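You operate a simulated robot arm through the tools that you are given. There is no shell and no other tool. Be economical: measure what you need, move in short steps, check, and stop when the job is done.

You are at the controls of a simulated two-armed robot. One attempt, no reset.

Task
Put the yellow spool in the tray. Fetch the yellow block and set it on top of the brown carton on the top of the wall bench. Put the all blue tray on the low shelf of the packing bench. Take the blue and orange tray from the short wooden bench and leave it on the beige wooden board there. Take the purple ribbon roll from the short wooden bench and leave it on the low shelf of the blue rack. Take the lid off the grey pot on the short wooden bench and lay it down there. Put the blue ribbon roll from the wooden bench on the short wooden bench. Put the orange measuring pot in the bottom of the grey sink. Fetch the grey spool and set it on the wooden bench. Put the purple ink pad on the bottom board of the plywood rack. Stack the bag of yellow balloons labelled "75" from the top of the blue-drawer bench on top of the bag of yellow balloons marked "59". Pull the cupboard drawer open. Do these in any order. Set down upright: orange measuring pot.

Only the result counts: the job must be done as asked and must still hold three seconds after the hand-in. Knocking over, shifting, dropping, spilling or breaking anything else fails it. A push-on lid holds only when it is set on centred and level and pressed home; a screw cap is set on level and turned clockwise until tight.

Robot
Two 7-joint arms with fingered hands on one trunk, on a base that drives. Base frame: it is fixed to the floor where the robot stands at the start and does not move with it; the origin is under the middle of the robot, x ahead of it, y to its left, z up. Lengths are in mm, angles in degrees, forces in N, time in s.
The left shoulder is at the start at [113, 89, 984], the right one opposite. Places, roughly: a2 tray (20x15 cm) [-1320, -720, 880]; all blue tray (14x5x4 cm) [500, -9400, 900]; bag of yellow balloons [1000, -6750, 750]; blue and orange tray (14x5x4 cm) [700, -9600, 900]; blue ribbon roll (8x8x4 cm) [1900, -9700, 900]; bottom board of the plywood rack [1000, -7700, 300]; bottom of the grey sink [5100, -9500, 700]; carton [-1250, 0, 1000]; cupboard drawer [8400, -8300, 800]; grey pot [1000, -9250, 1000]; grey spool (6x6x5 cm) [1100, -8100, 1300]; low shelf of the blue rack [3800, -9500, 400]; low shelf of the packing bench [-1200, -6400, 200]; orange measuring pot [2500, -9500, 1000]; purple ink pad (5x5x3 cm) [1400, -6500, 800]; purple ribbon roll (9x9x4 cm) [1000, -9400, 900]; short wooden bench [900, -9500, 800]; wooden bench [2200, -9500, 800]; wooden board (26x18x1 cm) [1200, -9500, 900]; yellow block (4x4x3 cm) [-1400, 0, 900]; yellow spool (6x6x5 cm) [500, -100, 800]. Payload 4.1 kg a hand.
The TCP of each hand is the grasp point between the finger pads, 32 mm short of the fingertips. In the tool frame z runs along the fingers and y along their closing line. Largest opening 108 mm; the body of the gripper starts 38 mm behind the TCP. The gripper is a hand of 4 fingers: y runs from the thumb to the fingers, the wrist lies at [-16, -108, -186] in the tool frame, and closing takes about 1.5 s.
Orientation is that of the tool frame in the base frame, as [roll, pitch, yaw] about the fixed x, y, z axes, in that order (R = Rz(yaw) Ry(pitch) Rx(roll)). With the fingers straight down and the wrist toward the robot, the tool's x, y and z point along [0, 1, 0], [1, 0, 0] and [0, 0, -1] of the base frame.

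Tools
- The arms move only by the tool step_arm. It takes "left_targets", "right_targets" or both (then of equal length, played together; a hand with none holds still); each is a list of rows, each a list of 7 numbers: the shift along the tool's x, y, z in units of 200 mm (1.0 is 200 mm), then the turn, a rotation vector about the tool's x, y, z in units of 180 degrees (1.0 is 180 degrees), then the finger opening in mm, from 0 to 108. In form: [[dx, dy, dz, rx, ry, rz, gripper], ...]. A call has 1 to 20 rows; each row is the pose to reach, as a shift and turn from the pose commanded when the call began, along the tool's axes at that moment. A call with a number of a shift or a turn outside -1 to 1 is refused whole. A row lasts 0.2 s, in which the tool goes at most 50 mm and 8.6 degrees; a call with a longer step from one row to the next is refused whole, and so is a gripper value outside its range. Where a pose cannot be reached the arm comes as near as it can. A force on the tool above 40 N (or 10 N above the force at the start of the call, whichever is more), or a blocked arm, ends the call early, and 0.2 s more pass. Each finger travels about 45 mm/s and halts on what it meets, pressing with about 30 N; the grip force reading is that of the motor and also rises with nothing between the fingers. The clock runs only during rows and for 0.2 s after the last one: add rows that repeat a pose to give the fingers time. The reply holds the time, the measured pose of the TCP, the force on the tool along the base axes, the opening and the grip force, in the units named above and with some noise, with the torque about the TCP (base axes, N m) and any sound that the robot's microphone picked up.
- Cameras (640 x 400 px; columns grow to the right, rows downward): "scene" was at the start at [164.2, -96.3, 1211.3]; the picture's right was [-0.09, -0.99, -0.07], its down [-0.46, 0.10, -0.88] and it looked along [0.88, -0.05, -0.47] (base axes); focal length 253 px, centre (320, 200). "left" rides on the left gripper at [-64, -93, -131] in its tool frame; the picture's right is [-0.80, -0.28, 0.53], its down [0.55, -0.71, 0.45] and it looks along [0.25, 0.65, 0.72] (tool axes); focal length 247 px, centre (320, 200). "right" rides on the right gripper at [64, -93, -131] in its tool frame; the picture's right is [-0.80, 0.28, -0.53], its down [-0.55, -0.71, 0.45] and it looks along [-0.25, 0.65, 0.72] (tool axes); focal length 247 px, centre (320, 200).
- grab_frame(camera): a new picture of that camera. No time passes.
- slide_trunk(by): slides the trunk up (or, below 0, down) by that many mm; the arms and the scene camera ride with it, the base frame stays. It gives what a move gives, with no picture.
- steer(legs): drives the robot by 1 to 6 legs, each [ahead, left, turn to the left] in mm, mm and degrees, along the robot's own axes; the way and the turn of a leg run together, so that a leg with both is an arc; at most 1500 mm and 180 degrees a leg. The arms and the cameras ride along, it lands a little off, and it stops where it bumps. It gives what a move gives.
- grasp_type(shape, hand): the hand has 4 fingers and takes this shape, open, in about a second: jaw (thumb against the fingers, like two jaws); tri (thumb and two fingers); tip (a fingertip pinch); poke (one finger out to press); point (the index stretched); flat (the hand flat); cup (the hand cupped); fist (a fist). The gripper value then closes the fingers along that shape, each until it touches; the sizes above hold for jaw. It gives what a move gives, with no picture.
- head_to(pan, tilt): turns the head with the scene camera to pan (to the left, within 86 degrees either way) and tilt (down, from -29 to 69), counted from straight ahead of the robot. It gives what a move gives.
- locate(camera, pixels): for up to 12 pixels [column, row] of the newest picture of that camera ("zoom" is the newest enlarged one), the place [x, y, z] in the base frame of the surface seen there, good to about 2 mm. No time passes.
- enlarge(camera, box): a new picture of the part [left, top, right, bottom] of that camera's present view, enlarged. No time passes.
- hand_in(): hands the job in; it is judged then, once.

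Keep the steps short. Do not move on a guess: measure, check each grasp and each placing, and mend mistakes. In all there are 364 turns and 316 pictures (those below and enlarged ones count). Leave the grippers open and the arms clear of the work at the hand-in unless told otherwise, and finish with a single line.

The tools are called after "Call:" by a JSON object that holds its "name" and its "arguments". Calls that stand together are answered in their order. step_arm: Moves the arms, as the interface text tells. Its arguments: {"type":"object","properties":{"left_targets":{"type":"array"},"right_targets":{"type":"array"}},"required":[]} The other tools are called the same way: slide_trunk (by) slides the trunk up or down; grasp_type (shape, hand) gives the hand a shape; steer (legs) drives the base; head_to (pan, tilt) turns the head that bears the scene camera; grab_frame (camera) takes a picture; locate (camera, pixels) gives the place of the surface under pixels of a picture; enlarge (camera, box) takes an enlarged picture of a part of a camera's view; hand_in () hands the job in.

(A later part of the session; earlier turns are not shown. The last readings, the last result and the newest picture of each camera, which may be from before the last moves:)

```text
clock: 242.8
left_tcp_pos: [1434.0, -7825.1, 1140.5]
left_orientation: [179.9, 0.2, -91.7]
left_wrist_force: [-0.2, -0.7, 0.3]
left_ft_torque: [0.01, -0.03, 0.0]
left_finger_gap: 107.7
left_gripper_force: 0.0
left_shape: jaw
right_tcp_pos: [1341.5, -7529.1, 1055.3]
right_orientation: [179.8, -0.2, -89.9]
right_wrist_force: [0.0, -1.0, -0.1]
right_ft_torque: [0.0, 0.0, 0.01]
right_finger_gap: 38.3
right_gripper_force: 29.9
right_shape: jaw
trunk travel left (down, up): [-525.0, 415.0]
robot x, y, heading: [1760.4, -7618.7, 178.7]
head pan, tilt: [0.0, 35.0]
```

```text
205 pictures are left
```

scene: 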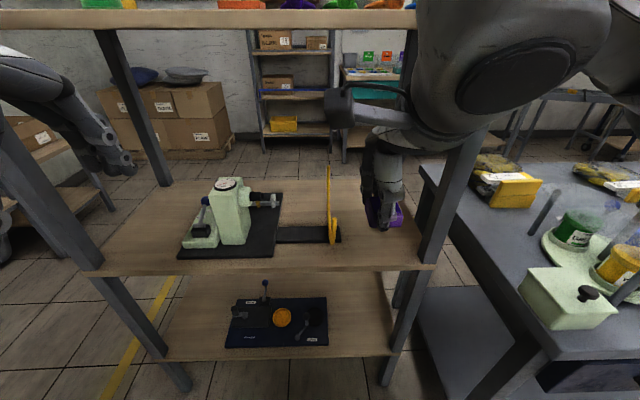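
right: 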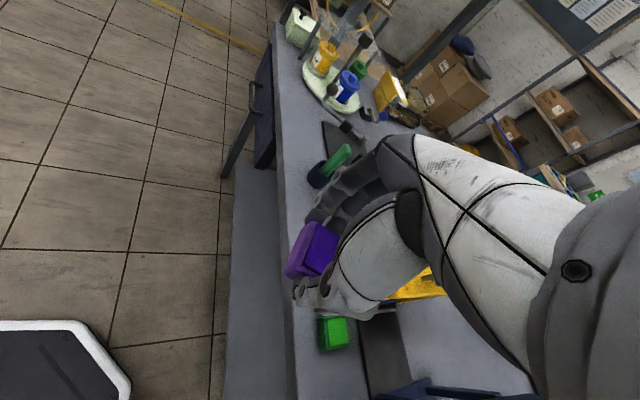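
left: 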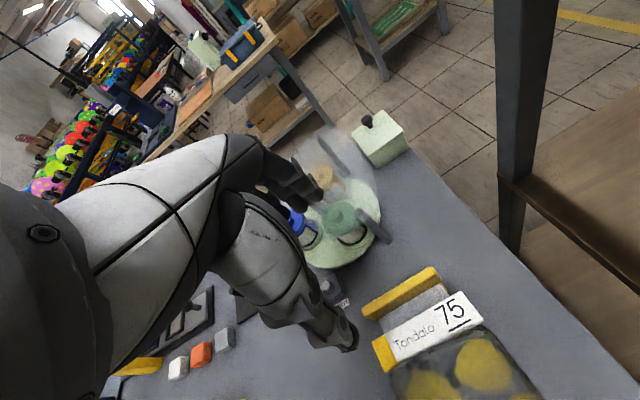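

I lower the trunk in two slides.

Call:
{"name": "slide_trunk", "arguments": {"by": -400}}

Call:
{"name": "slide_trunk", "arguments": {"by": -80}}

Call:
{"name": "head_to", "arguments": {"pan": -10, "tilt": 35}}

Call:
{"name": "grab_frame", "arguments": {"camera": "scene"}}

```text
clock: 245.6
left_tcp_pos: [1309.7, -7849.3, 822.9]
left_orientation: [-178.2, 26.1, -88.1]
left_wrist_force: [0.9, 0.3, 1.4]
left_ft_torque: [-0.03, 0.04, 0.0]
left_finger_gap: 107.6
left_gripper_force: 0.0
left_shape: jaw
right_tcp_pos: [1276.2, -7582.9, 741.8]
right_orientation: [176.2, 11.4, -75.2]
right_wrist_force: [0.8, -0.2, -3.0]
right_ft_torque: [0.03, 0.01, -0.01]
right_finger_gap: 38.2
right_gripper_force: 29.9
right_shape: jaw
trunk travel left (down, up): [-195.0, 745.0]
robot x, y, heading: [1672.2, -7556.5, 178.1]
head pan, tilt: [0.0, 35.0]
stopped: the arm was blocked; the commanded pose is now the measured one
```

```text
clock: 245.9
left_tcp_pos: [1329.3, -7836.1, 909.4]
left_orientation: [177.0, 36.2, -81.5]
left_wrist_force: [-0.8, 2.4, -1.7]
left_ft_torque: [-0.07, 0.02, 0.1]
left_finger_gap: 107.8
left_gripper_force: 0.1
left_shape: jaw
right_tcp_pos: [1284.6, -7614.5, 742.6]
right_orientation: [174.1, 13.1, -60.8]
right_wrist_force: [0.5, 0.7, -0.3]
right_ft_torque: [-0.14, 0.02, 0.05]
right_finger_gap: 38.1
right_gripper_force: 29.5
right_shape: jaw
trunk travel left (down, up): [-189.0, 751.0]
robot x, y, heading: [1637.3, -7565.1, -174.8]
head pan, tilt: [0.0, 35.0]
stopped: the arm was blocked; the commanded pose is now the measured one
```

```text
clock: 246.7
left_tcp_pos: [1317.8, -7833.5, 911.8]
left_orientation: [177.9, 30.6, -73.5]
left_wrist_force: [0.6, -0.6, 0.2]
left_ft_torque: [0.01, 0.0, -0.05]
left_finger_gap: 107.9
left_gripper_force: 0.0
left_shape: jaw
right_tcp_pos: [1256.8, -7624.9, 737.6]
right_orientation: [171.4, 9.3, -54.4]
right_wrist_force: [145.4, 53.1, 112.1]
right_ft_torque: [-0.94, 8.5, -2.23]
right_finger_gap: 44.8
right_gripper_force: 29.9
right_shape: jaw
trunk travel left (down, up): [-189.0, 751.0]
robot x, y, heading: [1605.4, -7591.2, -168.7]
head pan, tilt: [-10.0, 35.0]
```

```text
204 pictures are left
```

scene: 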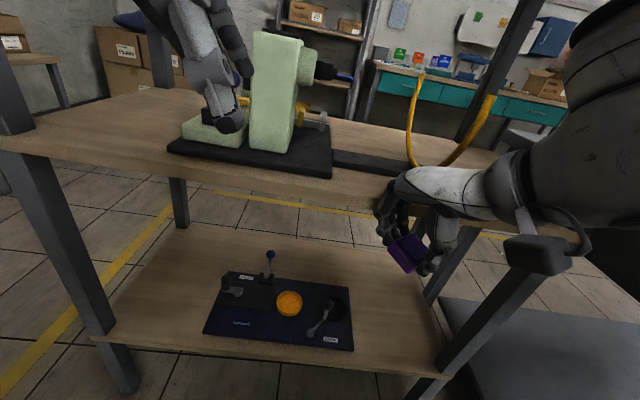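

A strong contact: the robot has crept forward and the right hand presses on the rack shelf. I back off at once.

Call:
{"name": "steer", "arguments": {"legs": [[-150, 0, 0]]}}

Call:
{"name": "grab_frame", "arguments": {"camera": "scene"}}

```text
clock: 247.3
left_tcp_pos: [1326.1, -7903.7, 1035.3]
left_orientation: [179.8, 49.4, -49.4]
left_wrist_force: [2.3, 3.0, 1.1]
left_ft_torque: [-0.17, 0.05, 0.27]
left_finger_gap: 107.9
left_gripper_force: 0.2
left_shape: jaw
right_tcp_pos: [1240.6, -7695.5, 760.8]
right_orientation: [160.5, 12.7, -34.7]
right_wrist_force: [176.4, -10.8, 26.8]
right_ft_torque: [0.36, -0.07, -0.97]
right_finger_gap: 52.4
right_gripper_force: 29.6
right_shape: jaw
trunk travel left (down, up): [-189.0, 751.0]
robot x, y, heading: [1587.9, -7655.1, -155.0]
head pan, tilt: [-10.0, 35.0]
stopped in leg 1: the robot was blocked; the commanded pose is now the measured one
```

```text
203 pictures are left
```

scene: 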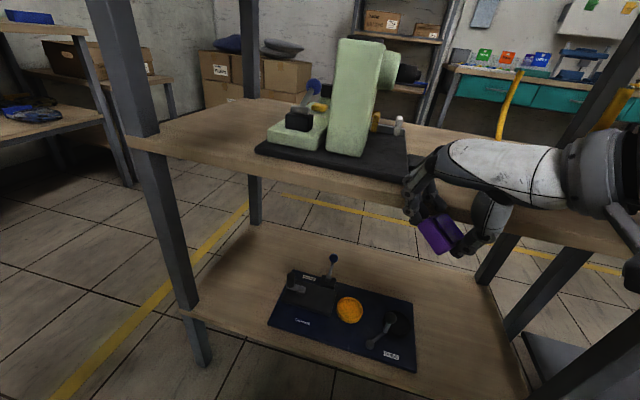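

Lowering apparently pushed an elbow onto the robot's own base. I raise the trunk to release it.

Call:
{"name": "slide_trunk", "arguments": {"by": 150}}

Call:
{"name": "grab_frame", "arguments": {"camera": "scene"}}

Call:
{"name": "grab_frame", "arguments": {"camera": "right"}}

Call:
{"name": "grab_frame", "arguments": {"camera": "left"}}

```text
clock: 247.7
left_tcp_pos: [1315.7, -7913.4, 1063.9]
left_orientation: [-179.1, 51.9, -42.3]
left_wrist_force: [3.2, 2.1, -0.8]
left_ft_torque: [-0.15, 0.15, 0.23]
left_finger_gap: 108.0
left_gripper_force: 0.1
left_shape: jaw
right_tcp_pos: [1216.3, -7714.3, 774.1]
right_orientation: [153.7, 15.9, -31.2]
right_wrist_force: [101.1, -9.5, -13.3]
right_ft_torque: [-1.38, -2.14, 0.54]
right_finger_gap: 40.5
right_gripper_force: 29.8
right_shape: jaw
trunk travel left (down, up): [-192.0, 748.0]
robot x, y, heading: [1586.4, -7671.9, -150.6]
head pan, tilt: [-10.0, 35.0]
stopped: the arm was blocked; the commanded pose is now the measured one
```

```text
202 pictures are left
```

scene: 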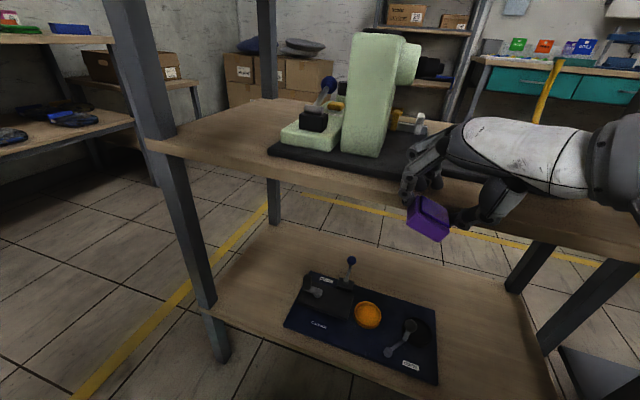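

```text
201 pictures are left
```

right: 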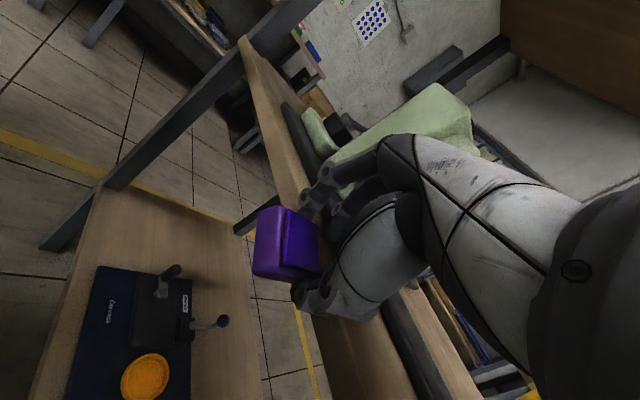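

```text
200 pictures are left
```

left: 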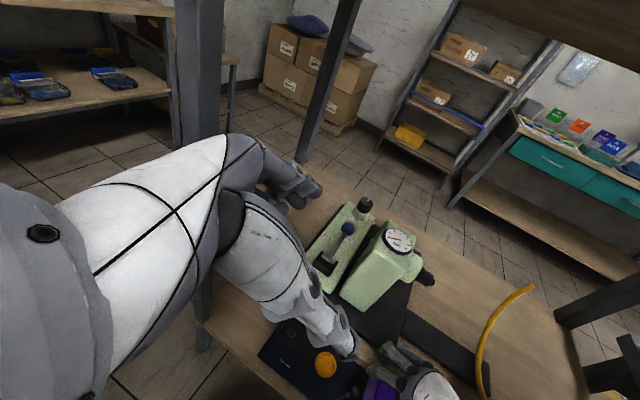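

The right fingers are at the middle shelf's edge. I look right at the elbow, which may be resting on the bench corner.

Call:
{"name": "head_to", "arguments": {"pan": -60, "tilt": 30}}

Call:
{"name": "grab_frame", "arguments": {"camera": "scene"}}

```text
clock: 248.8
left_tcp_pos: [1309.2, -7913.7, 1051.6]
left_orientation: [-178.1, 50.4, -43.2]
left_wrist_force: [-0.2, -0.5, 0.6]
left_ft_torque: [-0.01, 0.01, 0.02]
left_finger_gap: 108.1
left_gripper_force: 0.1
left_shape: jaw
right_tcp_pos: [1217.5, -7711.5, 773.8]
right_orientation: [154.3, 15.0, -31.7]
right_wrist_force: [57.6, 10.2, 43.9]
right_ft_torque: [-0.94, -0.14, 1.41]
right_finger_gap: 39.7
right_gripper_force: 30.0
right_shape: jaw
trunk travel left (down, up): [-192.0, 748.0]
robot x, y, heading: [1590.9, -7664.2, -152.1]
head pan, tilt: [-60.0, 30.0]
```

```text
199 pictures are left
```

scene: 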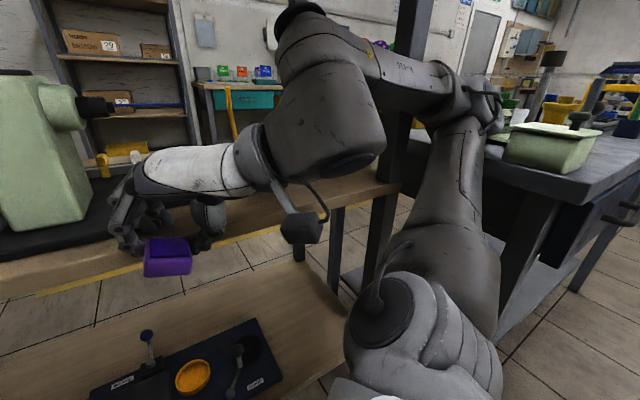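

Call:
{"name": "locate", "arguments": {"camera": "scene", "pixels": [[475, 85], [490, 100], [455, 130], [540, 150], [575, 120], [520, 170], [405, 130], [410, 180], [355, 160], [320, 80], [500, 190], [430, 60]]}}

```text
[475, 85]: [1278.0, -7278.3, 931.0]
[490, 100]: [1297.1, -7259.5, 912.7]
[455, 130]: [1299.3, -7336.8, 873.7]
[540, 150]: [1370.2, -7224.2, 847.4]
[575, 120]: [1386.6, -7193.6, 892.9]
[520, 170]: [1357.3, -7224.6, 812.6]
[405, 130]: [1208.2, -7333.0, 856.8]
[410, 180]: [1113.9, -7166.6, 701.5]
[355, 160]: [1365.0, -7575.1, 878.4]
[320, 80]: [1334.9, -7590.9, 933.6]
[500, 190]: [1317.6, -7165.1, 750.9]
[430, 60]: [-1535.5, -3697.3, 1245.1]
```

Call:
{"name": "enlarge", "arguments": {"camera": "scene", "box": [420, 50, 640, 220]}}

Call:
{"name": "locate", "arguments": {"camera": "zoom", "pixels": [[250, 310], [440, 350], [550, 290], [290, 270], [400, 320], [350, 230], [520, 230], [470, 180], [500, 330], [230, 330], [620, 310]]}}

```text
2.35 times, centred on (530, 135) of scene
```

zoom: 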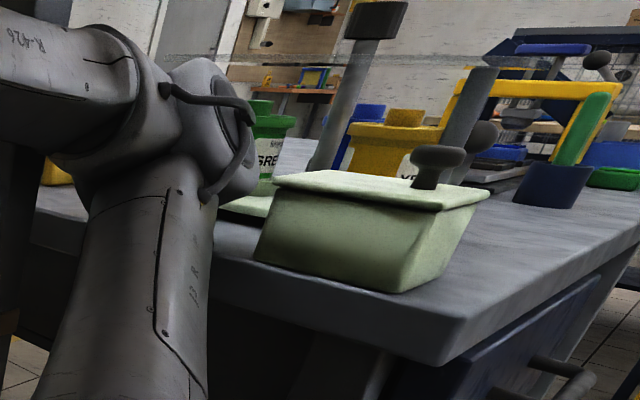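

```text
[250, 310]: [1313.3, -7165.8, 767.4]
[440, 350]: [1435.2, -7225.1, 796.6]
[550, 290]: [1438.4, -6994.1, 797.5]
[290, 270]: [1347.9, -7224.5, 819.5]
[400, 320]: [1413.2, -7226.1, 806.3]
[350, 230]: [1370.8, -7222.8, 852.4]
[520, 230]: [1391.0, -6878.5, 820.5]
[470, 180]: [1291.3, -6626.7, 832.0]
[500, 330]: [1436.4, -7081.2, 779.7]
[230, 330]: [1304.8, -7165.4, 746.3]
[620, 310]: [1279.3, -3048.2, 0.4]
```

The green box still stands at its place; the right elbow is beside the rack post next to the bench corner. I pull the right hand out of the shelf edge (+x).

Call:
{"name": "step_arm", "arguments": {"right_targets": [[0.1, -0.01, -0.034, 0, 0, 0, 10], [0.2, -0.02, -0.07, 0, 0, 0, 10], [0.3, -0.03, -0.103, 0, 0, 0, 10]]}}

Call:
{"name": "grab_frame", "arguments": {"camera": "scene"}}

```text
clock: 249.2
left_tcp_pos: [1324.5, -7949.1, 1087.0]
left_orientation: [-172.2, 58.3, -37.4]
left_wrist_force: [-2.1, -6.2, -1.3]
left_ft_torque: [0.3, -0.01, -0.48]
left_finger_gap: 108.3
left_gripper_force: 0.0
left_shape: jaw
right_tcp_pos: [1217.8, -7721.8, 780.8]
right_orientation: [151.3, 13.0, -37.7]
right_wrist_force: [101.2, 6.4, 75.4]
right_ft_torque: [-0.12, -2.08, -1.21]
right_finger_gap: 37.5
right_gripper_force: 29.9
right_shape: jaw
right hand out of reach, approached as far as the arm can: row 1
trunk travel left (down, up): [-192.0, 748.0]
robot x, y, heading: [1606.6, -7661.4, -153.8]
head pan, tilt: [-60.0, 30.0]
stopped in row 1 (right hand): the arm was blocked; the commanded pose is now the measured one
```

```text
197 pictures are left
```

scene: 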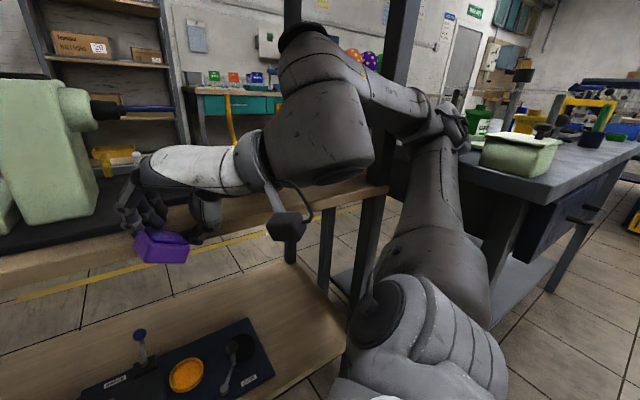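

The robot moved back a bit. I steer directly away from the rack (+x).

Call:
{"name": "steer", "arguments": {"legs": [[-95, 75, 0]]}}

Call:
{"name": "grab_frame", "arguments": {"camera": "scene"}}

```text
clock: 249.9
left_tcp_pos: [1405.5, -8070.3, 1204.6]
left_orientation: [-114.0, 76.5, 25.2]
left_wrist_force: [-2.0, -4.2, -0.5]
left_ft_torque: [0.04, 0.04, -0.39]
left_finger_gap: 108.0
left_gripper_force: 0.0
left_shape: jaw
right_tcp_pos: [1203.5, -7712.3, 785.2]
right_orientation: [149.6, 24.5, -47.9]
right_wrist_force: [115.6, -17.0, 51.5]
right_ft_torque: [2.07, -5.68, -6.28]
right_finger_gap: 61.5
right_gripper_force: 29.8
right_shape: jaw
trunk travel left (down, up): [-192.0, 748.0]
robot x, y, heading: [1636.5, -7675.3, -154.6]
head pan, tilt: [-60.0, 30.0]
stopped in leg 1: the robot was blocked; the commanded pose is now the measured one
```

```text
196 pictures are left
```

scene: 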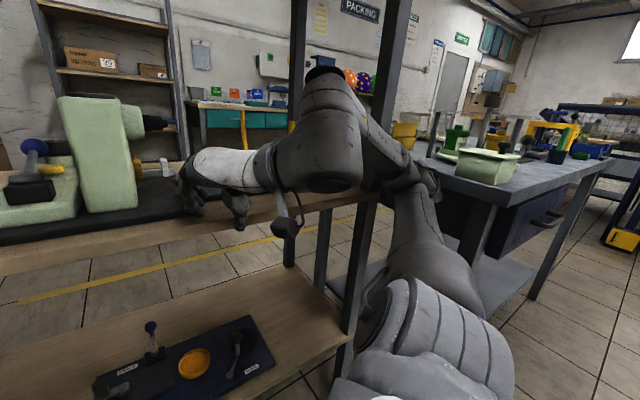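

The pad slipped out of the fingers; I will find it afterwards. First free the arm: continue backing out.

Call:
{"name": "steer", "arguments": {"legs": [[-95, 75, 0]]}}

Call:
{"name": "grab_frame", "arguments": {"camera": "scene"}}

Call:
{"name": "grab_frame", "arguments": {"camera": "right"}}

```text
clock: 250.6
left_tcp_pos: [1464.6, -7964.4, 1275.1]
left_orientation: [-102.7, 78.8, 44.0]
left_wrist_force: [0.5, 3.1, -0.7]
left_ft_torque: [0.02, 0.07, 0.3]
left_finger_gap: 107.9
left_gripper_force: 0.0
left_shape: jaw
right_tcp_pos: [1216.9, -7629.5, 728.0]
right_orientation: [138.5, 11.2, -46.7]
right_wrist_force: [136.3, 41.5, 99.7]
right_ft_torque: [-5.78, 6.96, 2.11]
right_finger_gap: 63.0
right_gripper_force: 30.1
right_shape: jaw
trunk travel left (down, up): [-192.0, 748.0]
robot x, y, heading: [1722.9, -7719.0, -150.2]
head pan, tilt: [-60.0, 30.0]
stopped in leg 1: the robot was blocked; the commanded pose is now the measured one
```

```text
195 pictures are left
```

scene: 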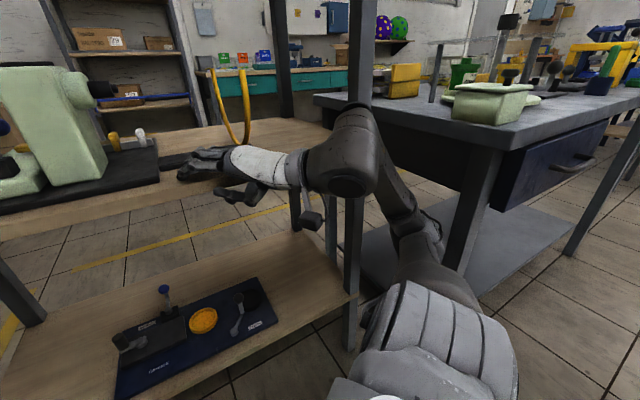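

```text
194 pictures are left
```

right: 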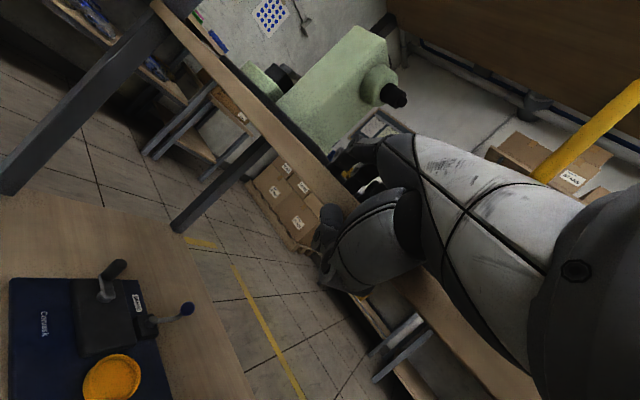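

The right hand is clamping the shelf edge. I open it.

Call:
{"name": "step_arm", "arguments": {"right_targets": [[0, 0, 0, 0, 0, 0, 80], [0, 0, 0, 0, 0, 0, 100], [0, 0, 0, 0, 0, 0, 108], [0, 0, 0, 0, 0, 0, 108]]}}

Call:
{"name": "grab_frame", "arguments": {"camera": "right"}}

```text
clock: 251.6
left_tcp_pos: [1394.7, -7940.4, 1250.2]
left_orientation: [-117.3, 77.0, 25.8]
left_wrist_force: [0.0, 0.0, 0.1]
left_ft_torque: [0.03, 0.0, 0.02]
left_finger_gap: 108.0
left_gripper_force: 0.1
left_shape: jaw
right_tcp_pos: [1192.0, -7611.8, 724.6]
right_orientation: [142.6, 13.2, -49.5]
right_wrist_force: [21.4, -7.3, 43.3]
right_ft_torque: [-2.06, 3.02, 1.42]
right_finger_gap: 107.9
right_gripper_force: 0.0
right_shape: jaw
trunk travel left (down, up): [-192.0, 748.0]
robot x, y, heading: [1700.6, -7703.1, -153.7]
head pan, tilt: [-60.0, 30.0]
```

```text
193 pictures are left
```

right: 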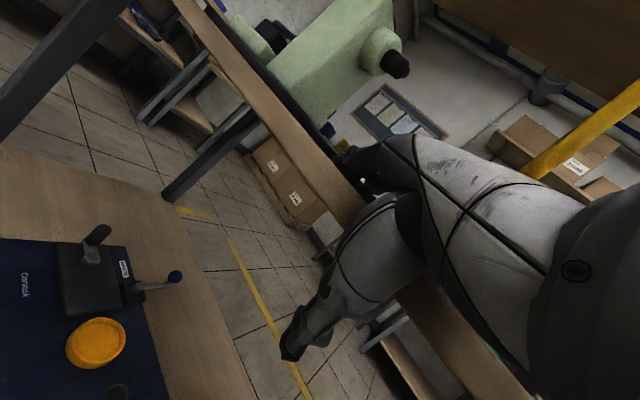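

Opened; forces fell. Back out again.

Call:
{"name": "steer", "arguments": {"legs": [[-134, 66, 0]]}}

Call:
{"name": "grab_frame", "arguments": {"camera": "scene"}}

```text
clock: 252.5
left_tcp_pos: [1414.0, -7945.4, 1248.7]
left_orientation: [-117.9, 76.8, 26.1]
left_wrist_force: [-0.7, 0.1, 0.0]
left_ft_torque: [-0.03, 0.0, -0.02]
left_finger_gap: 107.6
left_gripper_force: 0.1
left_shape: jaw
right_tcp_pos: [1205.4, -7619.3, 730.8]
right_orientation: [141.4, 13.1, -49.6]
right_wrist_force: [-14.4, -4.4, 24.3]
right_ft_torque: [-1.04, 0.9, -0.47]
right_finger_gap: 107.9
right_gripper_force: 0.1
right_shape: jaw
trunk travel left (down, up): [-192.0, 748.0]
robot x, y, heading: [1722.7, -7706.8, -152.7]
head pan, tilt: [-60.0, 30.0]
stopped in leg 1: the robot was blocked; the commanded pose is now the measured one
```

```text
192 pictures are left
```

scene: 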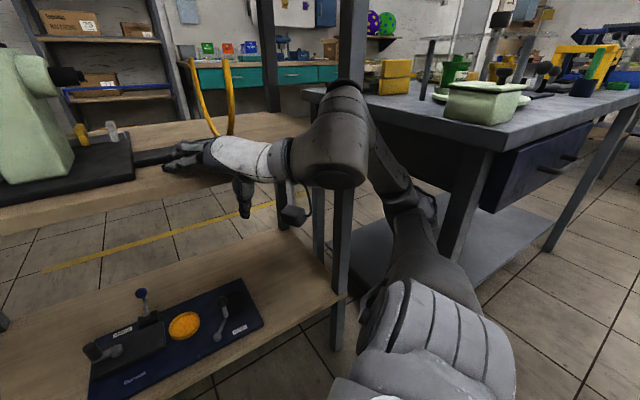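

Now the elbow is close to the bench side. I move away from the bench (-y, slightly +x).

Call:
{"name": "steer", "arguments": {"legs": [[-20, 110, 0]]}}

Call:
{"name": "grab_frame", "arguments": {"camera": "scene"}}

```text
clock: 253.3
left_tcp_pos: [1425.8, -7958.1, 1249.7]
left_orientation: [-118.1, 76.7, 25.9]
left_wrist_force: [-0.9, -0.1, 0.2]
left_ft_torque: [0.03, 0.03, 0.01]
left_finger_gap: 108.2
left_gripper_force: 0.0
left_shape: jaw
right_tcp_pos: [1214.9, -7632.3, 734.7]
right_orientation: [140.5, 13.2, -50.0]
right_wrist_force: [-0.3, -2.1, 19.8]
right_ft_torque: [-0.95, 1.03, 0.08]
right_finger_gap: 107.9
right_gripper_force: 0.1
right_shape: jaw
trunk travel left (down, up): [-192.0, 748.0]
robot x, y, heading: [1735.4, -7710.2, -152.8]
head pan, tilt: [-60.0, 30.0]
stopped in leg 1: the force on the tool passed its limit at 42 N (the readings are from after the stop); the commanded pose is now the measured one
```

```text
191 pictures are left
```

scene: 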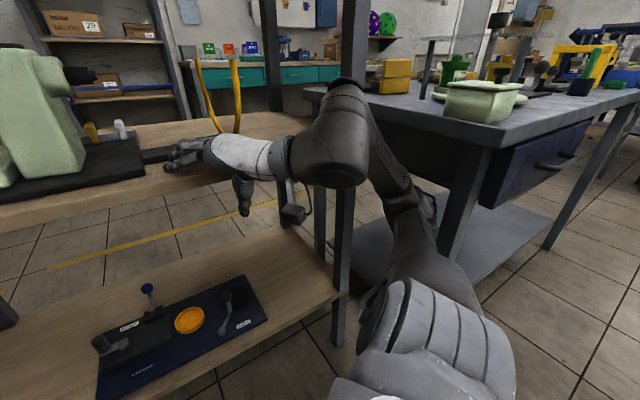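

The fingers rest on the shelf (20 N up). I raise the right hand 80 mm.

Call:
{"name": "step_arm", "arguments": {"right_targets": [[-0.023, 0.062, -0.075, 0, 0, 0, 108], [-0.046, 0.124, -0.15, 0, 0, 0, 108], [-0.069, 0.186, -0.225, 0, 0, 0, 108], [-0.092, 0.248, -0.3, 0, 0, 0, 108]]}}

Call:
{"name": "grab_frame", "arguments": {"camera": "scene"}}

```text
clock: 254.3
left_tcp_pos: [1410.9, -7960.1, 1244.1]
left_orientation: [-119.2, 76.1, 25.0]
left_wrist_force: [0.2, -0.7, -0.6]
left_ft_torque: [0.01, -0.01, -0.02]
left_finger_gap: 108.1
left_gripper_force: 0.0
left_shape: jaw
right_tcp_pos: [1207.7, -7634.8, 806.9]
right_orientation: [141.5, 12.4, -49.3]
right_wrist_force: [0.2, 0.3, 0.0]
right_ft_torque: [-0.02, 0.02, 0.01]
right_finger_gap: 107.9
right_gripper_force: 0.1
right_shape: jaw
trunk travel left (down, up): [-192.0, 748.0]
robot x, y, heading: [1733.3, -7711.0, -152.4]
head pan, tilt: [-60.0, 30.0]
```

```text
190 pictures are left
```

scene: 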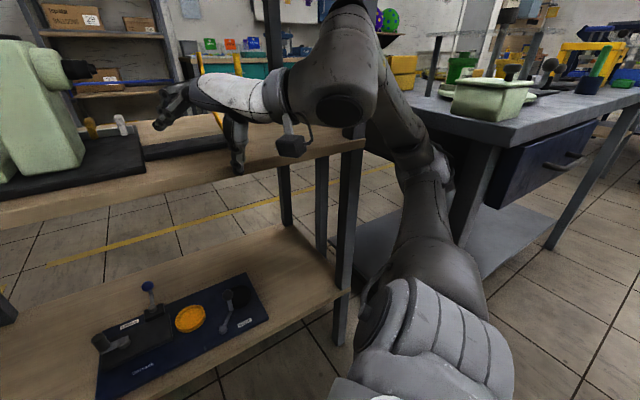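

Free. Back out.

Call:
{"name": "steer", "arguments": {"legs": [[-124, 87, 0], [-150, 60, 0]]}}

Call:
{"name": "head_to", "arguments": {"pan": -25, "tilt": 35}}

Call:
{"name": "grab_frame", "arguments": {"camera": "scene"}}

```text
clock: 255.5
left_tcp_pos: [1536.7, -7980.3, 1248.6]
left_orientation: [-117.1, 76.6, 33.5]
left_wrist_force: [0.4, -0.1, -0.3]
left_ft_torque: [0.02, -0.01, 0.0]
left_finger_gap: 108.0
left_gripper_force: 0.0
left_shape: jaw
right_tcp_pos: [1293.6, -7678.1, 814.4]
right_orientation: [141.2, 13.3, -43.1]
right_wrist_force: [-0.6, 1.0, 0.7]
right_ft_torque: [0.01, 0.0, -0.02]
right_finger_gap: 108.1
right_gripper_force: 0.0
right_shape: jaw
trunk travel left (down, up): [-192.0, 748.0]
robot x, y, heading: [1816.2, -7695.9, -146.2]
head pan, tilt: [-60.0, 30.0]
stopped in leg 1: the robot was blocked; the commanded pose is now the measured one
```

```text
clock: 256.5
left_tcp_pos: [1535.6, -7981.9, 1246.9]
left_orientation: [-117.0, 76.5, 33.4]
left_wrist_force: [0.8, -0.1, -0.1]
left_ft_torque: [-0.03, 0.0, 0.0]
left_finger_gap: 108.2
left_gripper_force: 0.1
left_shape: jaw
right_tcp_pos: [1291.2, -7678.4, 813.9]
right_orientation: [141.2, 13.3, -43.2]
right_wrist_force: [-0.2, 0.0, -0.2]
right_ft_torque: [-0.02, 0.0, -0.01]
right_finger_gap: 107.7
right_gripper_force: 0.0
right_shape: jaw
trunk travel left (down, up): [-192.0, 748.0]
robot x, y, heading: [1814.3, -7696.4, -146.3]
head pan, tilt: [-25.0, 35.0]
```

```text
189 pictures are left
```

scene: 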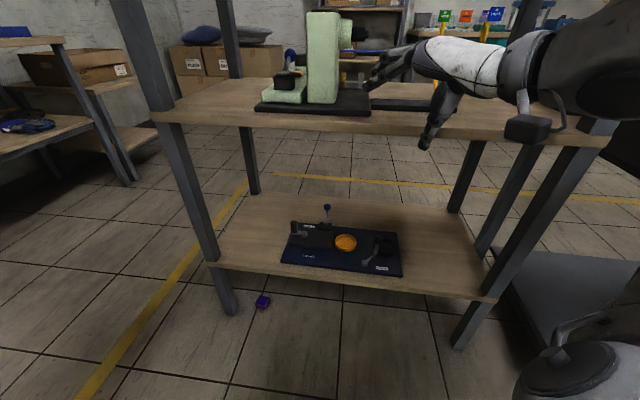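

The pad lies on the floor at (262,302), upright. The base was blocked again, probably by the elbow at the bench. I move away from the bench in -y.

Call:
{"name": "steer", "arguments": {"legs": [[84, 124, 0]]}}

Call:
{"name": "head_to", "arguments": {"pan": -70, "tilt": 40}}

Call:
{"name": "grab_frame", "arguments": {"camera": "scene"}}

```text
clock: 257.9
left_tcp_pos: [1533.0, -8126.8, 1249.2]
left_orientation: [-117.8, 76.7, 32.5]
left_wrist_force: [-0.3, -0.1, 0.0]
left_ft_torque: [-0.02, 0.01, -0.02]
left_finger_gap: 107.8
left_gripper_force: 0.0
left_shape: jaw
right_tcp_pos: [1292.3, -7824.4, 812.3]
right_orientation: [140.9, 13.1, -43.5]
right_wrist_force: [1.2, 0.0, 0.4]
right_ft_torque: [-0.02, 0.0, 0.02]
right_finger_gap: 108.1
right_gripper_force: 0.1
right_shape: jaw
trunk travel left (down, up): [-192.0, 748.0]
robot x, y, heading: [1813.9, -7850.0, -146.6]
head pan, tilt: [-25.0, 35.0]
```

```text
clock: 259.0
left_tcp_pos: [1533.1, -8125.3, 1248.6]
left_orientation: [-118.1, 76.6, 32.2]
left_wrist_force: [0.6, -0.7, -0.5]
left_ft_torque: [0.04, 0.01, -0.02]
left_finger_gap: 108.0
left_gripper_force: 0.1
left_shape: jaw
right_tcp_pos: [1291.5, -7824.5, 812.7]
right_orientation: [140.9, 13.0, -43.4]
right_wrist_force: [-1.4, 0.2, 0.0]
right_ft_torque: [0.01, -0.01, 0.01]
right_finger_gap: 107.9
right_gripper_force: 0.0
right_shape: jaw
trunk travel left (down, up): [-192.0, 748.0]
robot x, y, heading: [1816.9, -7849.6, -146.5]
head pan, tilt: [-70.0, 40.0]
```

```text
188 pictures are left
```

scene: 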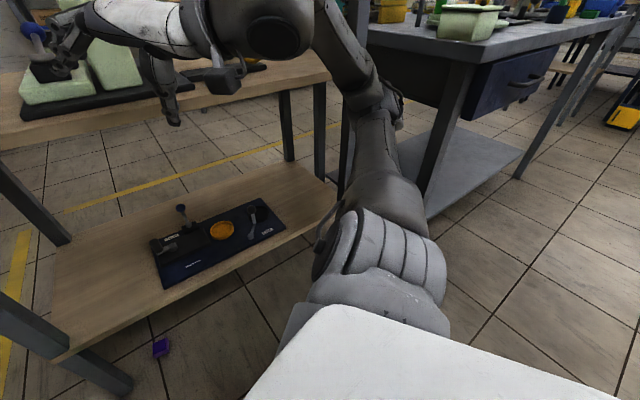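

It moved freely. I go to open floor, raise the trunk and restore the arm poses.

Call:
{"name": "steer", "arguments": {"legs": [[-153, 221, 0]]}}

Call:
{"name": "slide_trunk", "arguments": {"by": 200}}

Call:
{"name": "head_to", "arguments": {"pan": 30, "tilt": 15}}

Call:
{"name": "grab_frame", "arguments": {"camera": "scene"}}

```text
clock: 260.9
left_tcp_pos: [1781.0, -8220.1, 1249.7]
left_orientation: [-117.9, 76.7, 32.4]
left_wrist_force: [0.0, -0.3, 0.8]
left_ft_torque: [0.01, 0.0, -0.05]
left_finger_gap: 107.9
left_gripper_force: 0.1
left_shape: jaw
right_tcp_pos: [1538.6, -7917.4, 814.1]
right_orientation: [141.0, 13.1, -43.3]
right_wrist_force: [-0.6, -0.2, 0.0]
right_ft_torque: [-0.03, -0.02, 0.03]
right_finger_gap: 107.8
right_gripper_force: 0.1
right_shape: jaw
trunk travel left (down, up): [-192.0, 748.0]
robot x, y, heading: [2062.1, -7939.5, -146.5]
head pan, tilt: [-70.0, 40.0]
```

```text
clock: 263.1
left_tcp_pos: [1781.4, -8218.6, 1449.2]
left_orientation: [-118.2, 76.6, 32.1]
left_wrist_force: [0.6, -0.2, -0.6]
left_ft_torque: [0.01, -0.01, 0.04]
left_finger_gap: 107.9
left_gripper_force: 0.0
left_shape: jaw
right_tcp_pos: [1538.8, -7916.1, 1012.5]
right_orientation: [140.9, 13.0, -43.4]
right_wrist_force: [-0.3, -0.8, 0.2]
right_ft_torque: [0.02, 0.03, -0.01]
right_finger_gap: 107.8
right_gripper_force: 0.1
right_shape: jaw
trunk travel left (down, up): [-392.0, 548.0]
robot x, y, heading: [2060.8, -7939.1, -146.8]
head pan, tilt: [-70.0, 40.0]
```

```text
clock: 264.8
left_tcp_pos: [1780.6, -8218.9, 1448.6]
left_orientation: [-118.2, 76.7, 32.0]
left_wrist_force: [-0.4, 0.0, 0.0]
left_ft_torque: [0.01, 0.02, 0.01]
left_finger_gap: 107.9
left_gripper_force: 0.1
left_shape: jaw
right_tcp_pos: [1540.0, -7916.4, 1014.0]
right_orientation: [140.8, 13.0, -43.4]
right_wrist_force: [0.0, 0.8, -0.6]
right_ft_torque: [0.0, 0.01, 0.01]
right_finger_gap: 107.7
right_gripper_force: 0.1
right_shape: jaw
trunk travel left (down, up): [-392.0, 548.0]
robot x, y, heading: [2064.7, -7944.3, -146.5]
head pan, tilt: [30.0, 15.0]
```

```text
187 pictures are left
```

scene: 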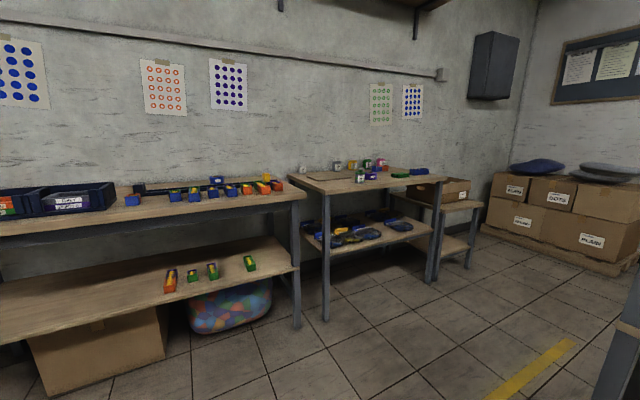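

I restore both hands to point down (left: first half of its path).

Call:
{"name": "step_arm", "arguments": {"left_targets": [[0.079, 0.04, -0.01, 0.0049, 0.039, 0.0143, 108], [0.158, 0.079, -0.021, 0.0097, 0.078, 0.0285, 108], [0.237, 0.119, -0.031, 0.0146, 0.117, 0.0428, 108], [0.317, 0.158, -0.042, 0.0195, 0.156, 0.0571, 108], [0.396, 0.198, -0.052, 0.0243, 0.195, 0.0713, 108], [0.475, 0.237, -0.062, 0.0292, 0.234, 0.0856, 108], [0.554, 0.277, -0.073, 0.0341, 0.273, 0.0999, 108], [0.633, 0.317, -0.083, 0.0389, 0.312, 0.1141, 108], [0.712, 0.356, -0.094, 0.0438, 0.351, 0.1284, 108], [0.792, 0.396, -0.104, 0.0487, 0.39, 0.1427, 108], [0.871, 0.435, -0.115, 0.0535, 0.429, 0.1569, 108], [0.95, 0.475, -0.125, 0.0584, 0.4685, 0.1712, 108]], "right_targets": [[0, 0, 0, 0.0187, 0.0037, 0.0079, 108], [0, 0, 0, 0.0374, 0.0074, 0.0157, 108], [0, 0, 0, 0.056, 0.0111, 0.0236, 108], [0, 0, 0, 0.0747, 0.0148, 0.0315, 108], [0, 0, 0, 0.0934, 0.0185, 0.0393, 108], [0, 0, 0, 0.112, 0.0222, 0.0472, 108], [0, 0, 0, 0.1307, 0.0258, 0.0551, 108], [0, 0, 0, 0.1494, 0.0295, 0.0629, 108], [0, 0, 0, 0.1681, 0.0332, 0.0708, 108], [0, 0, 0, 0.1868, 0.0369, 0.0787, 108], [0, 0, 0, 0.2054, 0.0406, 0.0865, 108], [0, 0, 0, 0.2241, 0.0443, 0.0944, 108]]}}

Call:
{"name": "head_to", "arguments": {"pan": -35, "tilt": 25}}

Call:
{"name": "grab_frame", "arguments": {"camera": "scene"}}

```text
clock: 267.4
left_tcp_pos: [1840.0, -8312.5, 1227.5]
left_orientation: [180.0, 0.1, -56.4]
left_wrist_force: [0.5, -0.5, -0.4]
left_ft_torque: [0.02, 0.05, -0.02]
left_finger_gap: 108.3
left_gripper_force: 0.0
left_shape: jaw
left hand out of reach, approached as far as the arm can: row 1, 2, 3, 4, 5, 6, 7, 8, 9, 10, 11, 12
right_tcp_pos: [1539.9, -7917.2, 1014.2]
right_orientation: [-179.8, 0.2, -56.6]
right_wrist_force: [0.2, -0.3, 0.4]
right_ft_torque: [0.03, 0.01, -0.01]
right_finger_gap: 107.7
right_gripper_force: 0.0
right_shape: jaw
trunk travel left (down, up): [-392.0, 548.0]
robot x, y, heading: [2063.8, -7940.5, -146.6]
head pan, tilt: [30.0, 15.0]
```

```text
clock: 268.8
left_tcp_pos: [1839.9, -8311.3, 1229.0]
left_orientation: [179.9, 0.0, -56.3]
left_wrist_force: [-0.4, -0.1, 0.3]
left_ft_torque: [-0.01, 0.0, 0.0]
left_finger_gap: 108.2
left_gripper_force: 0.1
left_shape: jaw
right_tcp_pos: [1540.4, -7916.8, 1013.2]
right_orientation: [-179.9, 0.1, -56.5]
right_wrist_force: [-0.3, 0.0, -0.8]
right_ft_torque: [0.01, -0.01, 0.01]
right_finger_gap: 108.3
right_gripper_force: 0.2
right_shape: jaw
trunk travel left (down, up): [-392.0, 548.0]
robot x, y, heading: [2061.9, -7940.4, -146.4]
head pan, tilt: [-35.0, 25.0]
```

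```text
186 pictures are left
```

scene: 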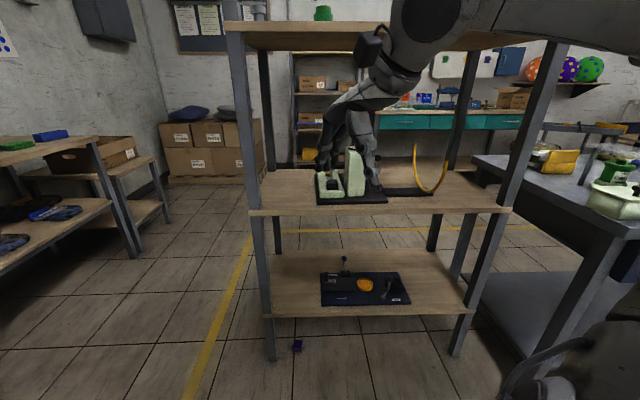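

The rack and its items look in place. I measure the pad on the floor.

Call:
{"name": "enlarge", "arguments": {"camera": "scene", "box": [250, 300, 350, 380]}}

Call:
{"name": "locate", "arguments": {"camera": "zoom", "pixels": [[290, 215], [270, 230], [320, 220], [300, 250], [300, 190], [270, 190], [330, 195]]}}

Call:
{"name": "locate", "arguments": {"camera": "scene", "pixels": [[268, 360], [455, 355], [380, 315], [250, 212], [510, 210], [320, 203], [385, 200]]}}

```text
5.00 times, centred on (300, 340) of scene
```

zoom: 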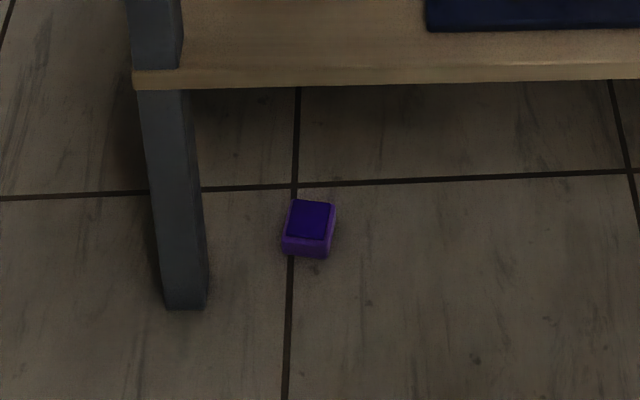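

```text
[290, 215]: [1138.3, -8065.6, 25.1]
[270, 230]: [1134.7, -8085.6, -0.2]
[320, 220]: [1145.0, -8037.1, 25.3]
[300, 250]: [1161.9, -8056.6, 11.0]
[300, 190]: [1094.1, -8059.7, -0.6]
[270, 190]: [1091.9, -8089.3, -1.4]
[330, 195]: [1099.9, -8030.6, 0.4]
```

```text
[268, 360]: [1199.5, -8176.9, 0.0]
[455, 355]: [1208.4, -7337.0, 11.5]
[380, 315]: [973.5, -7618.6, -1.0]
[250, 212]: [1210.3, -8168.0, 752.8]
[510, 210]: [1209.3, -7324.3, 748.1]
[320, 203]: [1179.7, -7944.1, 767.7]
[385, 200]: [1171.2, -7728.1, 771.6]
```

Pad at (1141,-8055), just under the rack's edge, upright. I face the rack at about (1800,-8235) and lower the trunk there, clear of everything.

Call:
{"name": "steer", "arguments": {"legs": [[0, 0, -33.5], [240, 295, 0]]}}

Call:
{"name": "slide_trunk", "arguments": {"by": -250}}

Call:
{"name": "head_to", "arguments": {"pan": -15, "tilt": 35}}

Call:
{"name": "grab_frame", "arguments": {"camera": "scene"}}

```text
clock: 272.8
left_tcp_pos: [1423.9, -8425.2, 1228.9]
left_orientation: [180.0, 0.2, -90.3]
left_wrist_force: [-0.2, 0.3, 0.3]
left_ft_torque: [0.02, -0.04, -0.01]
left_finger_gap: 108.1
left_gripper_force: 0.0
left_shape: jaw
right_tcp_pos: [1395.0, -7929.9, 1012.5]
right_orientation: [-179.9, 0.1, -90.3]
right_wrist_force: [0.2, -0.2, -0.9]
right_ft_torque: [0.01, 0.01, 0.03]
right_finger_gap: 107.6
right_gripper_force: 0.1
right_shape: jaw
trunk travel left (down, up): [-392.0, 548.0]
robot x, y, heading: [1817.8, -8241.6, 179.4]
head pan, tilt: [-35.0, 25.0]
```

```text
clock: 275.4
left_tcp_pos: [1426.0, -8424.3, 978.2]
left_orientation: [179.9, 0.0, -90.3]
left_wrist_force: [-0.4, 0.0, 0.0]
left_ft_torque: [0.01, 0.01, -0.03]
left_finger_gap: 108.1
left_gripper_force: 0.1
left_shape: jaw
right_tcp_pos: [1396.5, -7928.7, 763.2]
right_orientation: [-179.9, 0.0, -90.4]
right_wrist_force: [0.1, -0.6, 0.8]
right_ft_torque: [0.01, 0.0, 0.01]
right_finger_gap: 108.0
right_gripper_force: 0.1
right_shape: jaw
trunk travel left (down, up): [-142.0, 798.0]
robot x, y, heading: [1820.6, -8244.6, 179.7]
head pan, tilt: [-35.0, 25.0]
```

```text
clock: 276.2
left_tcp_pos: [1425.5, -8426.4, 977.6]
left_orientation: [179.9, 0.0, -90.3]
left_wrist_force: [-0.3, -0.3, -0.1]
left_ft_torque: [0.0, -0.01, -0.01]
left_finger_gap: 108.0
left_gripper_force: 0.1
left_shape: jaw
right_tcp_pos: [1396.4, -7929.9, 763.8]
right_orientation: [-179.9, -0.1, -90.4]
right_wrist_force: [0.4, 0.6, -0.5]
right_ft_torque: [0.01, -0.02, -0.01]
right_finger_gap: 107.9
right_gripper_force: 0.1
right_shape: jaw
trunk travel left (down, up): [-142.0, 798.0]
robot x, y, heading: [1817.8, -8243.9, 179.7]
head pan, tilt: [-15.0, 35.0]
```

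```text
184 pictures are left
```

scene: 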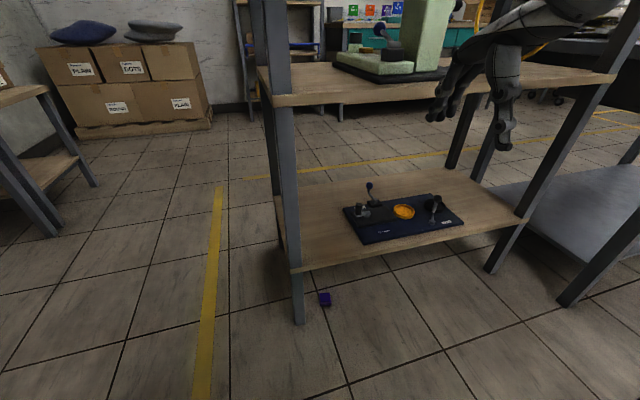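

Lowering works here. I lower further and bring the right hand down in front of the pad.

Call:
{"name": "slide_trunk", "arguments": {"by": -140}}

Call:
{"name": "step_arm", "arguments": {"right_targets": [[0.12, 0, 0.2, 0, 0, 0, 108], [0.24, 0, 0.4, 0, 0, 0, 108], [0.36, 0, 0.6, 0, 0, 0, 100], [0.48, 0, 0.8, 0, 0, 0, 90], [0.6, 0, 1.0, 0, 0, 0, 80], [0.6, 0, 1.0, 0, 0, 0, 80]]}}

Call:
{"name": "step_arm", "arguments": {"right_targets": [[0, 0, 0.2, 0, 0, 0, 80], [0, 0, 0.4, 0, 0, 0, 80], [0, 0, 0.6, 0, 0, 0, 80], [0, 0, 0.8, 0, 0, 0, 80], [0, 0, 1.0, 0, 0, 0, 80], [0, 0, 1.0, 0, 0, 0, 80]]}}

Call:
{"name": "grab_frame", "arguments": {"camera": "scene"}}

```text
clock: 277.9
left_tcp_pos: [1425.8, -8425.5, 839.2]
left_orientation: [179.9, 0.0, -90.3]
left_wrist_force: [-0.7, 0.8, -0.8]
left_ft_torque: [0.01, -0.03, -0.02]
left_finger_gap: 107.9
left_gripper_force: 0.0
left_shape: jaw
right_tcp_pos: [1396.5, -7929.0, 623.6]
right_orientation: [-180.0, 0.1, -90.5]
right_wrist_force: [-0.3, -0.2, 0.8]
right_ft_torque: [0.0, 0.0, -0.02]
right_finger_gap: 108.0
right_gripper_force: 0.0
right_shape: jaw
trunk travel left (down, up): [-2.0, 938.0]
robot x, y, heading: [1817.4, -8243.7, 179.4]
head pan, tilt: [-15.0, 35.0]
```

```text
clock: 279.3
left_tcp_pos: [1425.1, -8423.9, 837.3]
left_orientation: [179.9, 0.0, -90.3]
left_wrist_force: [0.3, -1.4, -0.1]
left_ft_torque: [-0.04, 0.01, 0.01]
left_finger_gap: 108.0
left_gripper_force: 0.0
left_shape: jaw
right_tcp_pos: [1394.3, -8053.3, 423.2]
right_orientation: [-179.9, 0.0, -90.2]
right_wrist_force: [-0.4, -0.1, -0.4]
right_ft_torque: [-0.03, 0.01, 0.0]
right_finger_gap: 80.4
right_gripper_force: 0.1
right_shape: jaw
trunk travel left (down, up): [-2.0, 938.0]
robot x, y, heading: [1814.9, -8240.2, 179.4]
head pan, tilt: [-15.0, 35.0]
```

```text
clock: 280.7
left_tcp_pos: [1426.0, -8425.6, 838.3]
left_orientation: [179.9, 0.0, -90.3]
left_wrist_force: [0.0, -0.5, -0.7]
left_ft_torque: [0.02, 0.01, 0.03]
left_finger_gap: 108.0
left_gripper_force: 0.1
left_shape: jaw
right_tcp_pos: [1397.8, -8016.4, 252.5]
right_orientation: [-180.0, -0.1, -90.4]
right_wrist_force: [0.3, -0.2, 0.0]
right_ft_torque: [-0.01, -0.01, -0.02]
right_finger_gap: 80.3
right_gripper_force: 0.1
right_shape: jaw
right hand out of reach, approached as far as the arm can: row 4, 5, 6
trunk travel left (down, up): [-2.0, 938.0]
robot x, y, heading: [1816.3, -8245.1, 179.8]
head pan, tilt: [-15.0, 35.0]
```

```text
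183 pictures are left
```

scene: 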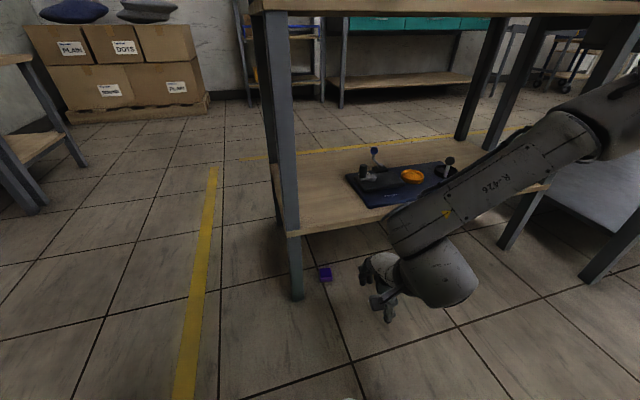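

Too close to the body for the floor. I back the base 150 mm and reach forward and down instead.

Call:
{"name": "steer", "arguments": {"legs": [[-150, 0, 0]]}}

Call:
{"name": "step_arm", "arguments": {"right_targets": [[0.05, 0.2, 0.05, 0, 0, 0, 80], [0.1, 0.4, 0.1, 0, 0, 0, 80], [0.15, 0.6, 0.2, 0, 0, 0, 80], [0.2, 0.75, 0.35, 0, 0, 0, 80], [0.2, 0.75, 0.55, 0, 0, 0, 80], [0.2, 0.75, 0.75, 0, 0, 0, 80], [0.2, 0.75, 0.9, 0, 0, 0, 80], [0.2, 0.75, 0.9, 0, 0, 0, 80]]}}

Call:
{"name": "grab_frame", "arguments": {"camera": "right"}}

Call:
{"name": "grab_frame", "arguments": {"camera": "scene"}}

```text
clock: 282.1
left_tcp_pos: [1577.3, -8425.4, 838.4]
left_orientation: [179.9, -0.1, -90.2]
left_wrist_force: [0.1, 0.1, 0.8]
left_ft_torque: [0.03, -0.03, -0.02]
left_finger_gap: 107.9
left_gripper_force: 0.1
left_shape: jaw
right_tcp_pos: [1548.6, -8016.3, 253.2]
right_orientation: [-179.8, 0.0, -90.4]
right_wrist_force: [0.5, 0.7, 0.0]
right_ft_torque: [-0.03, -0.02, -0.04]
right_finger_gap: 80.2
right_gripper_force: 0.0
right_shape: jaw
trunk travel left (down, up): [-2.0, 938.0]
robot x, y, heading: [1971.0, -8246.3, 179.3]
head pan, tilt: [-15.0, 35.0]
```

```text
clock: 283.9
left_tcp_pos: [1577.6, -8425.6, 837.8]
left_orientation: [179.9, -0.1, -90.3]
left_wrist_force: [-0.6, 0.6, -0.3]
left_ft_torque: [0.0, -0.01, 0.0]
left_finger_gap: 108.2
left_gripper_force: 0.1
left_shape: jaw
right_tcp_pos: [1465.3, -7958.7, 225.0]
right_orientation: [-179.9, 0.0, -90.3]
right_wrist_force: [-0.4, 0.5, 0.8]
right_ft_torque: [-0.03, 0.02, 0.0]
right_finger_gap: 80.2
right_gripper_force: 0.0
right_shape: jaw
right hand out of reach, approached as far as the arm can: row 1, 2, 3, 4, 5, 6, 7, 8
trunk travel left (down, up): [-2.0, 938.0]
robot x, y, heading: [1971.8, -8241.5, 179.8]
head pan, tilt: [-15.0, 35.0]
```

```text
182 pictures are left
```

right: 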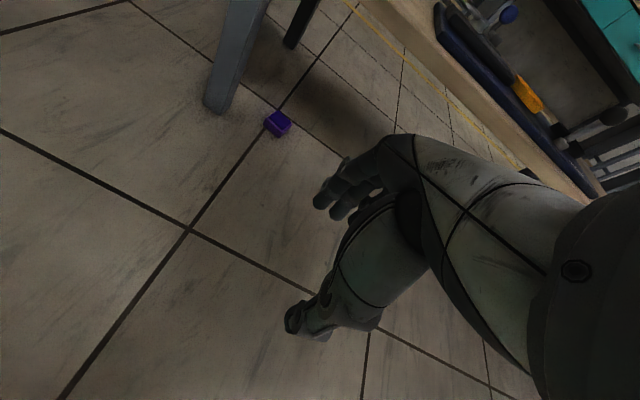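

```text
181 pictures are left
```

scene: 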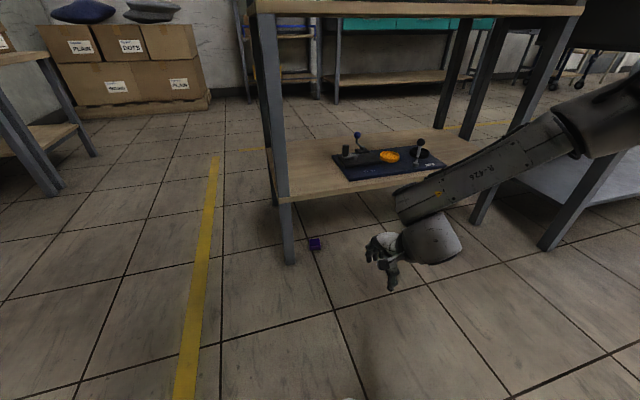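

Reaching straight down to the floor is limited. I tilt the hand forward (fingers pointing forward-down) and go lower.

Call:
{"name": "step_arm", "arguments": {"right_targets": [[0.06, 0.0, 0.03, -0.04, 0, 0, 80], [0.12, 0.0, 0.08, -0.08, 0, 0, 80], [0.18, 0.0, 0.13, -0.12, 0, 0, 80], [0.24, 0.0, 0.2, -0.16, 0, 0, 80], [0.3, 0.0, 0.3, -0.2, 0, 0, 80], [0.36, 0.0, 0.4, -0.222, 0, 0, 80], [0.4, 0.0, 0.5, -0.222, 0, 0, 80], [0.4, 0, 0.6, -0.222, 0, 0, 80]]}}

Call:
{"name": "grab_frame", "arguments": {"camera": "scene"}}

```text
clock: 285.7
left_tcp_pos: [1578.1, -8425.6, 838.4]
left_orientation: [179.8, 0.0, -90.3]
left_wrist_force: [1.1, -0.7, -0.1]
left_ft_torque: [0.02, -0.03, 0.02]
left_finger_gap: 107.9
left_gripper_force: 0.1
left_shape: jaw
right_tcp_pos: [1456.4, -8008.7, 348.4]
right_orientation: [144.6, 0.7, -92.1]
right_wrist_force: [0.5, 0.1, 0.4]
right_ft_torque: [0.02, -0.01, 0.02]
right_finger_gap: 80.3
right_gripper_force: 0.2
right_shape: jaw
right hand out of reach, approached as far as the arm can: row 1, 2, 3, 4, 5, 6, 7, 8
trunk travel left (down, up): [-2.0, 938.0]
robot x, y, heading: [1968.9, -8241.8, 179.5]
head pan, tilt: [-15.0, 35.0]
```

```text
180 pictures are left
```

scene: 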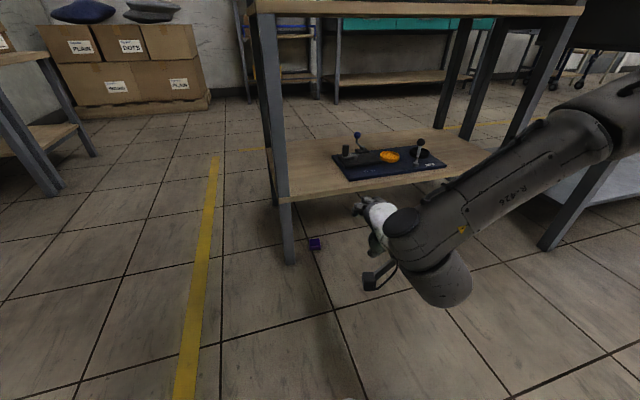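

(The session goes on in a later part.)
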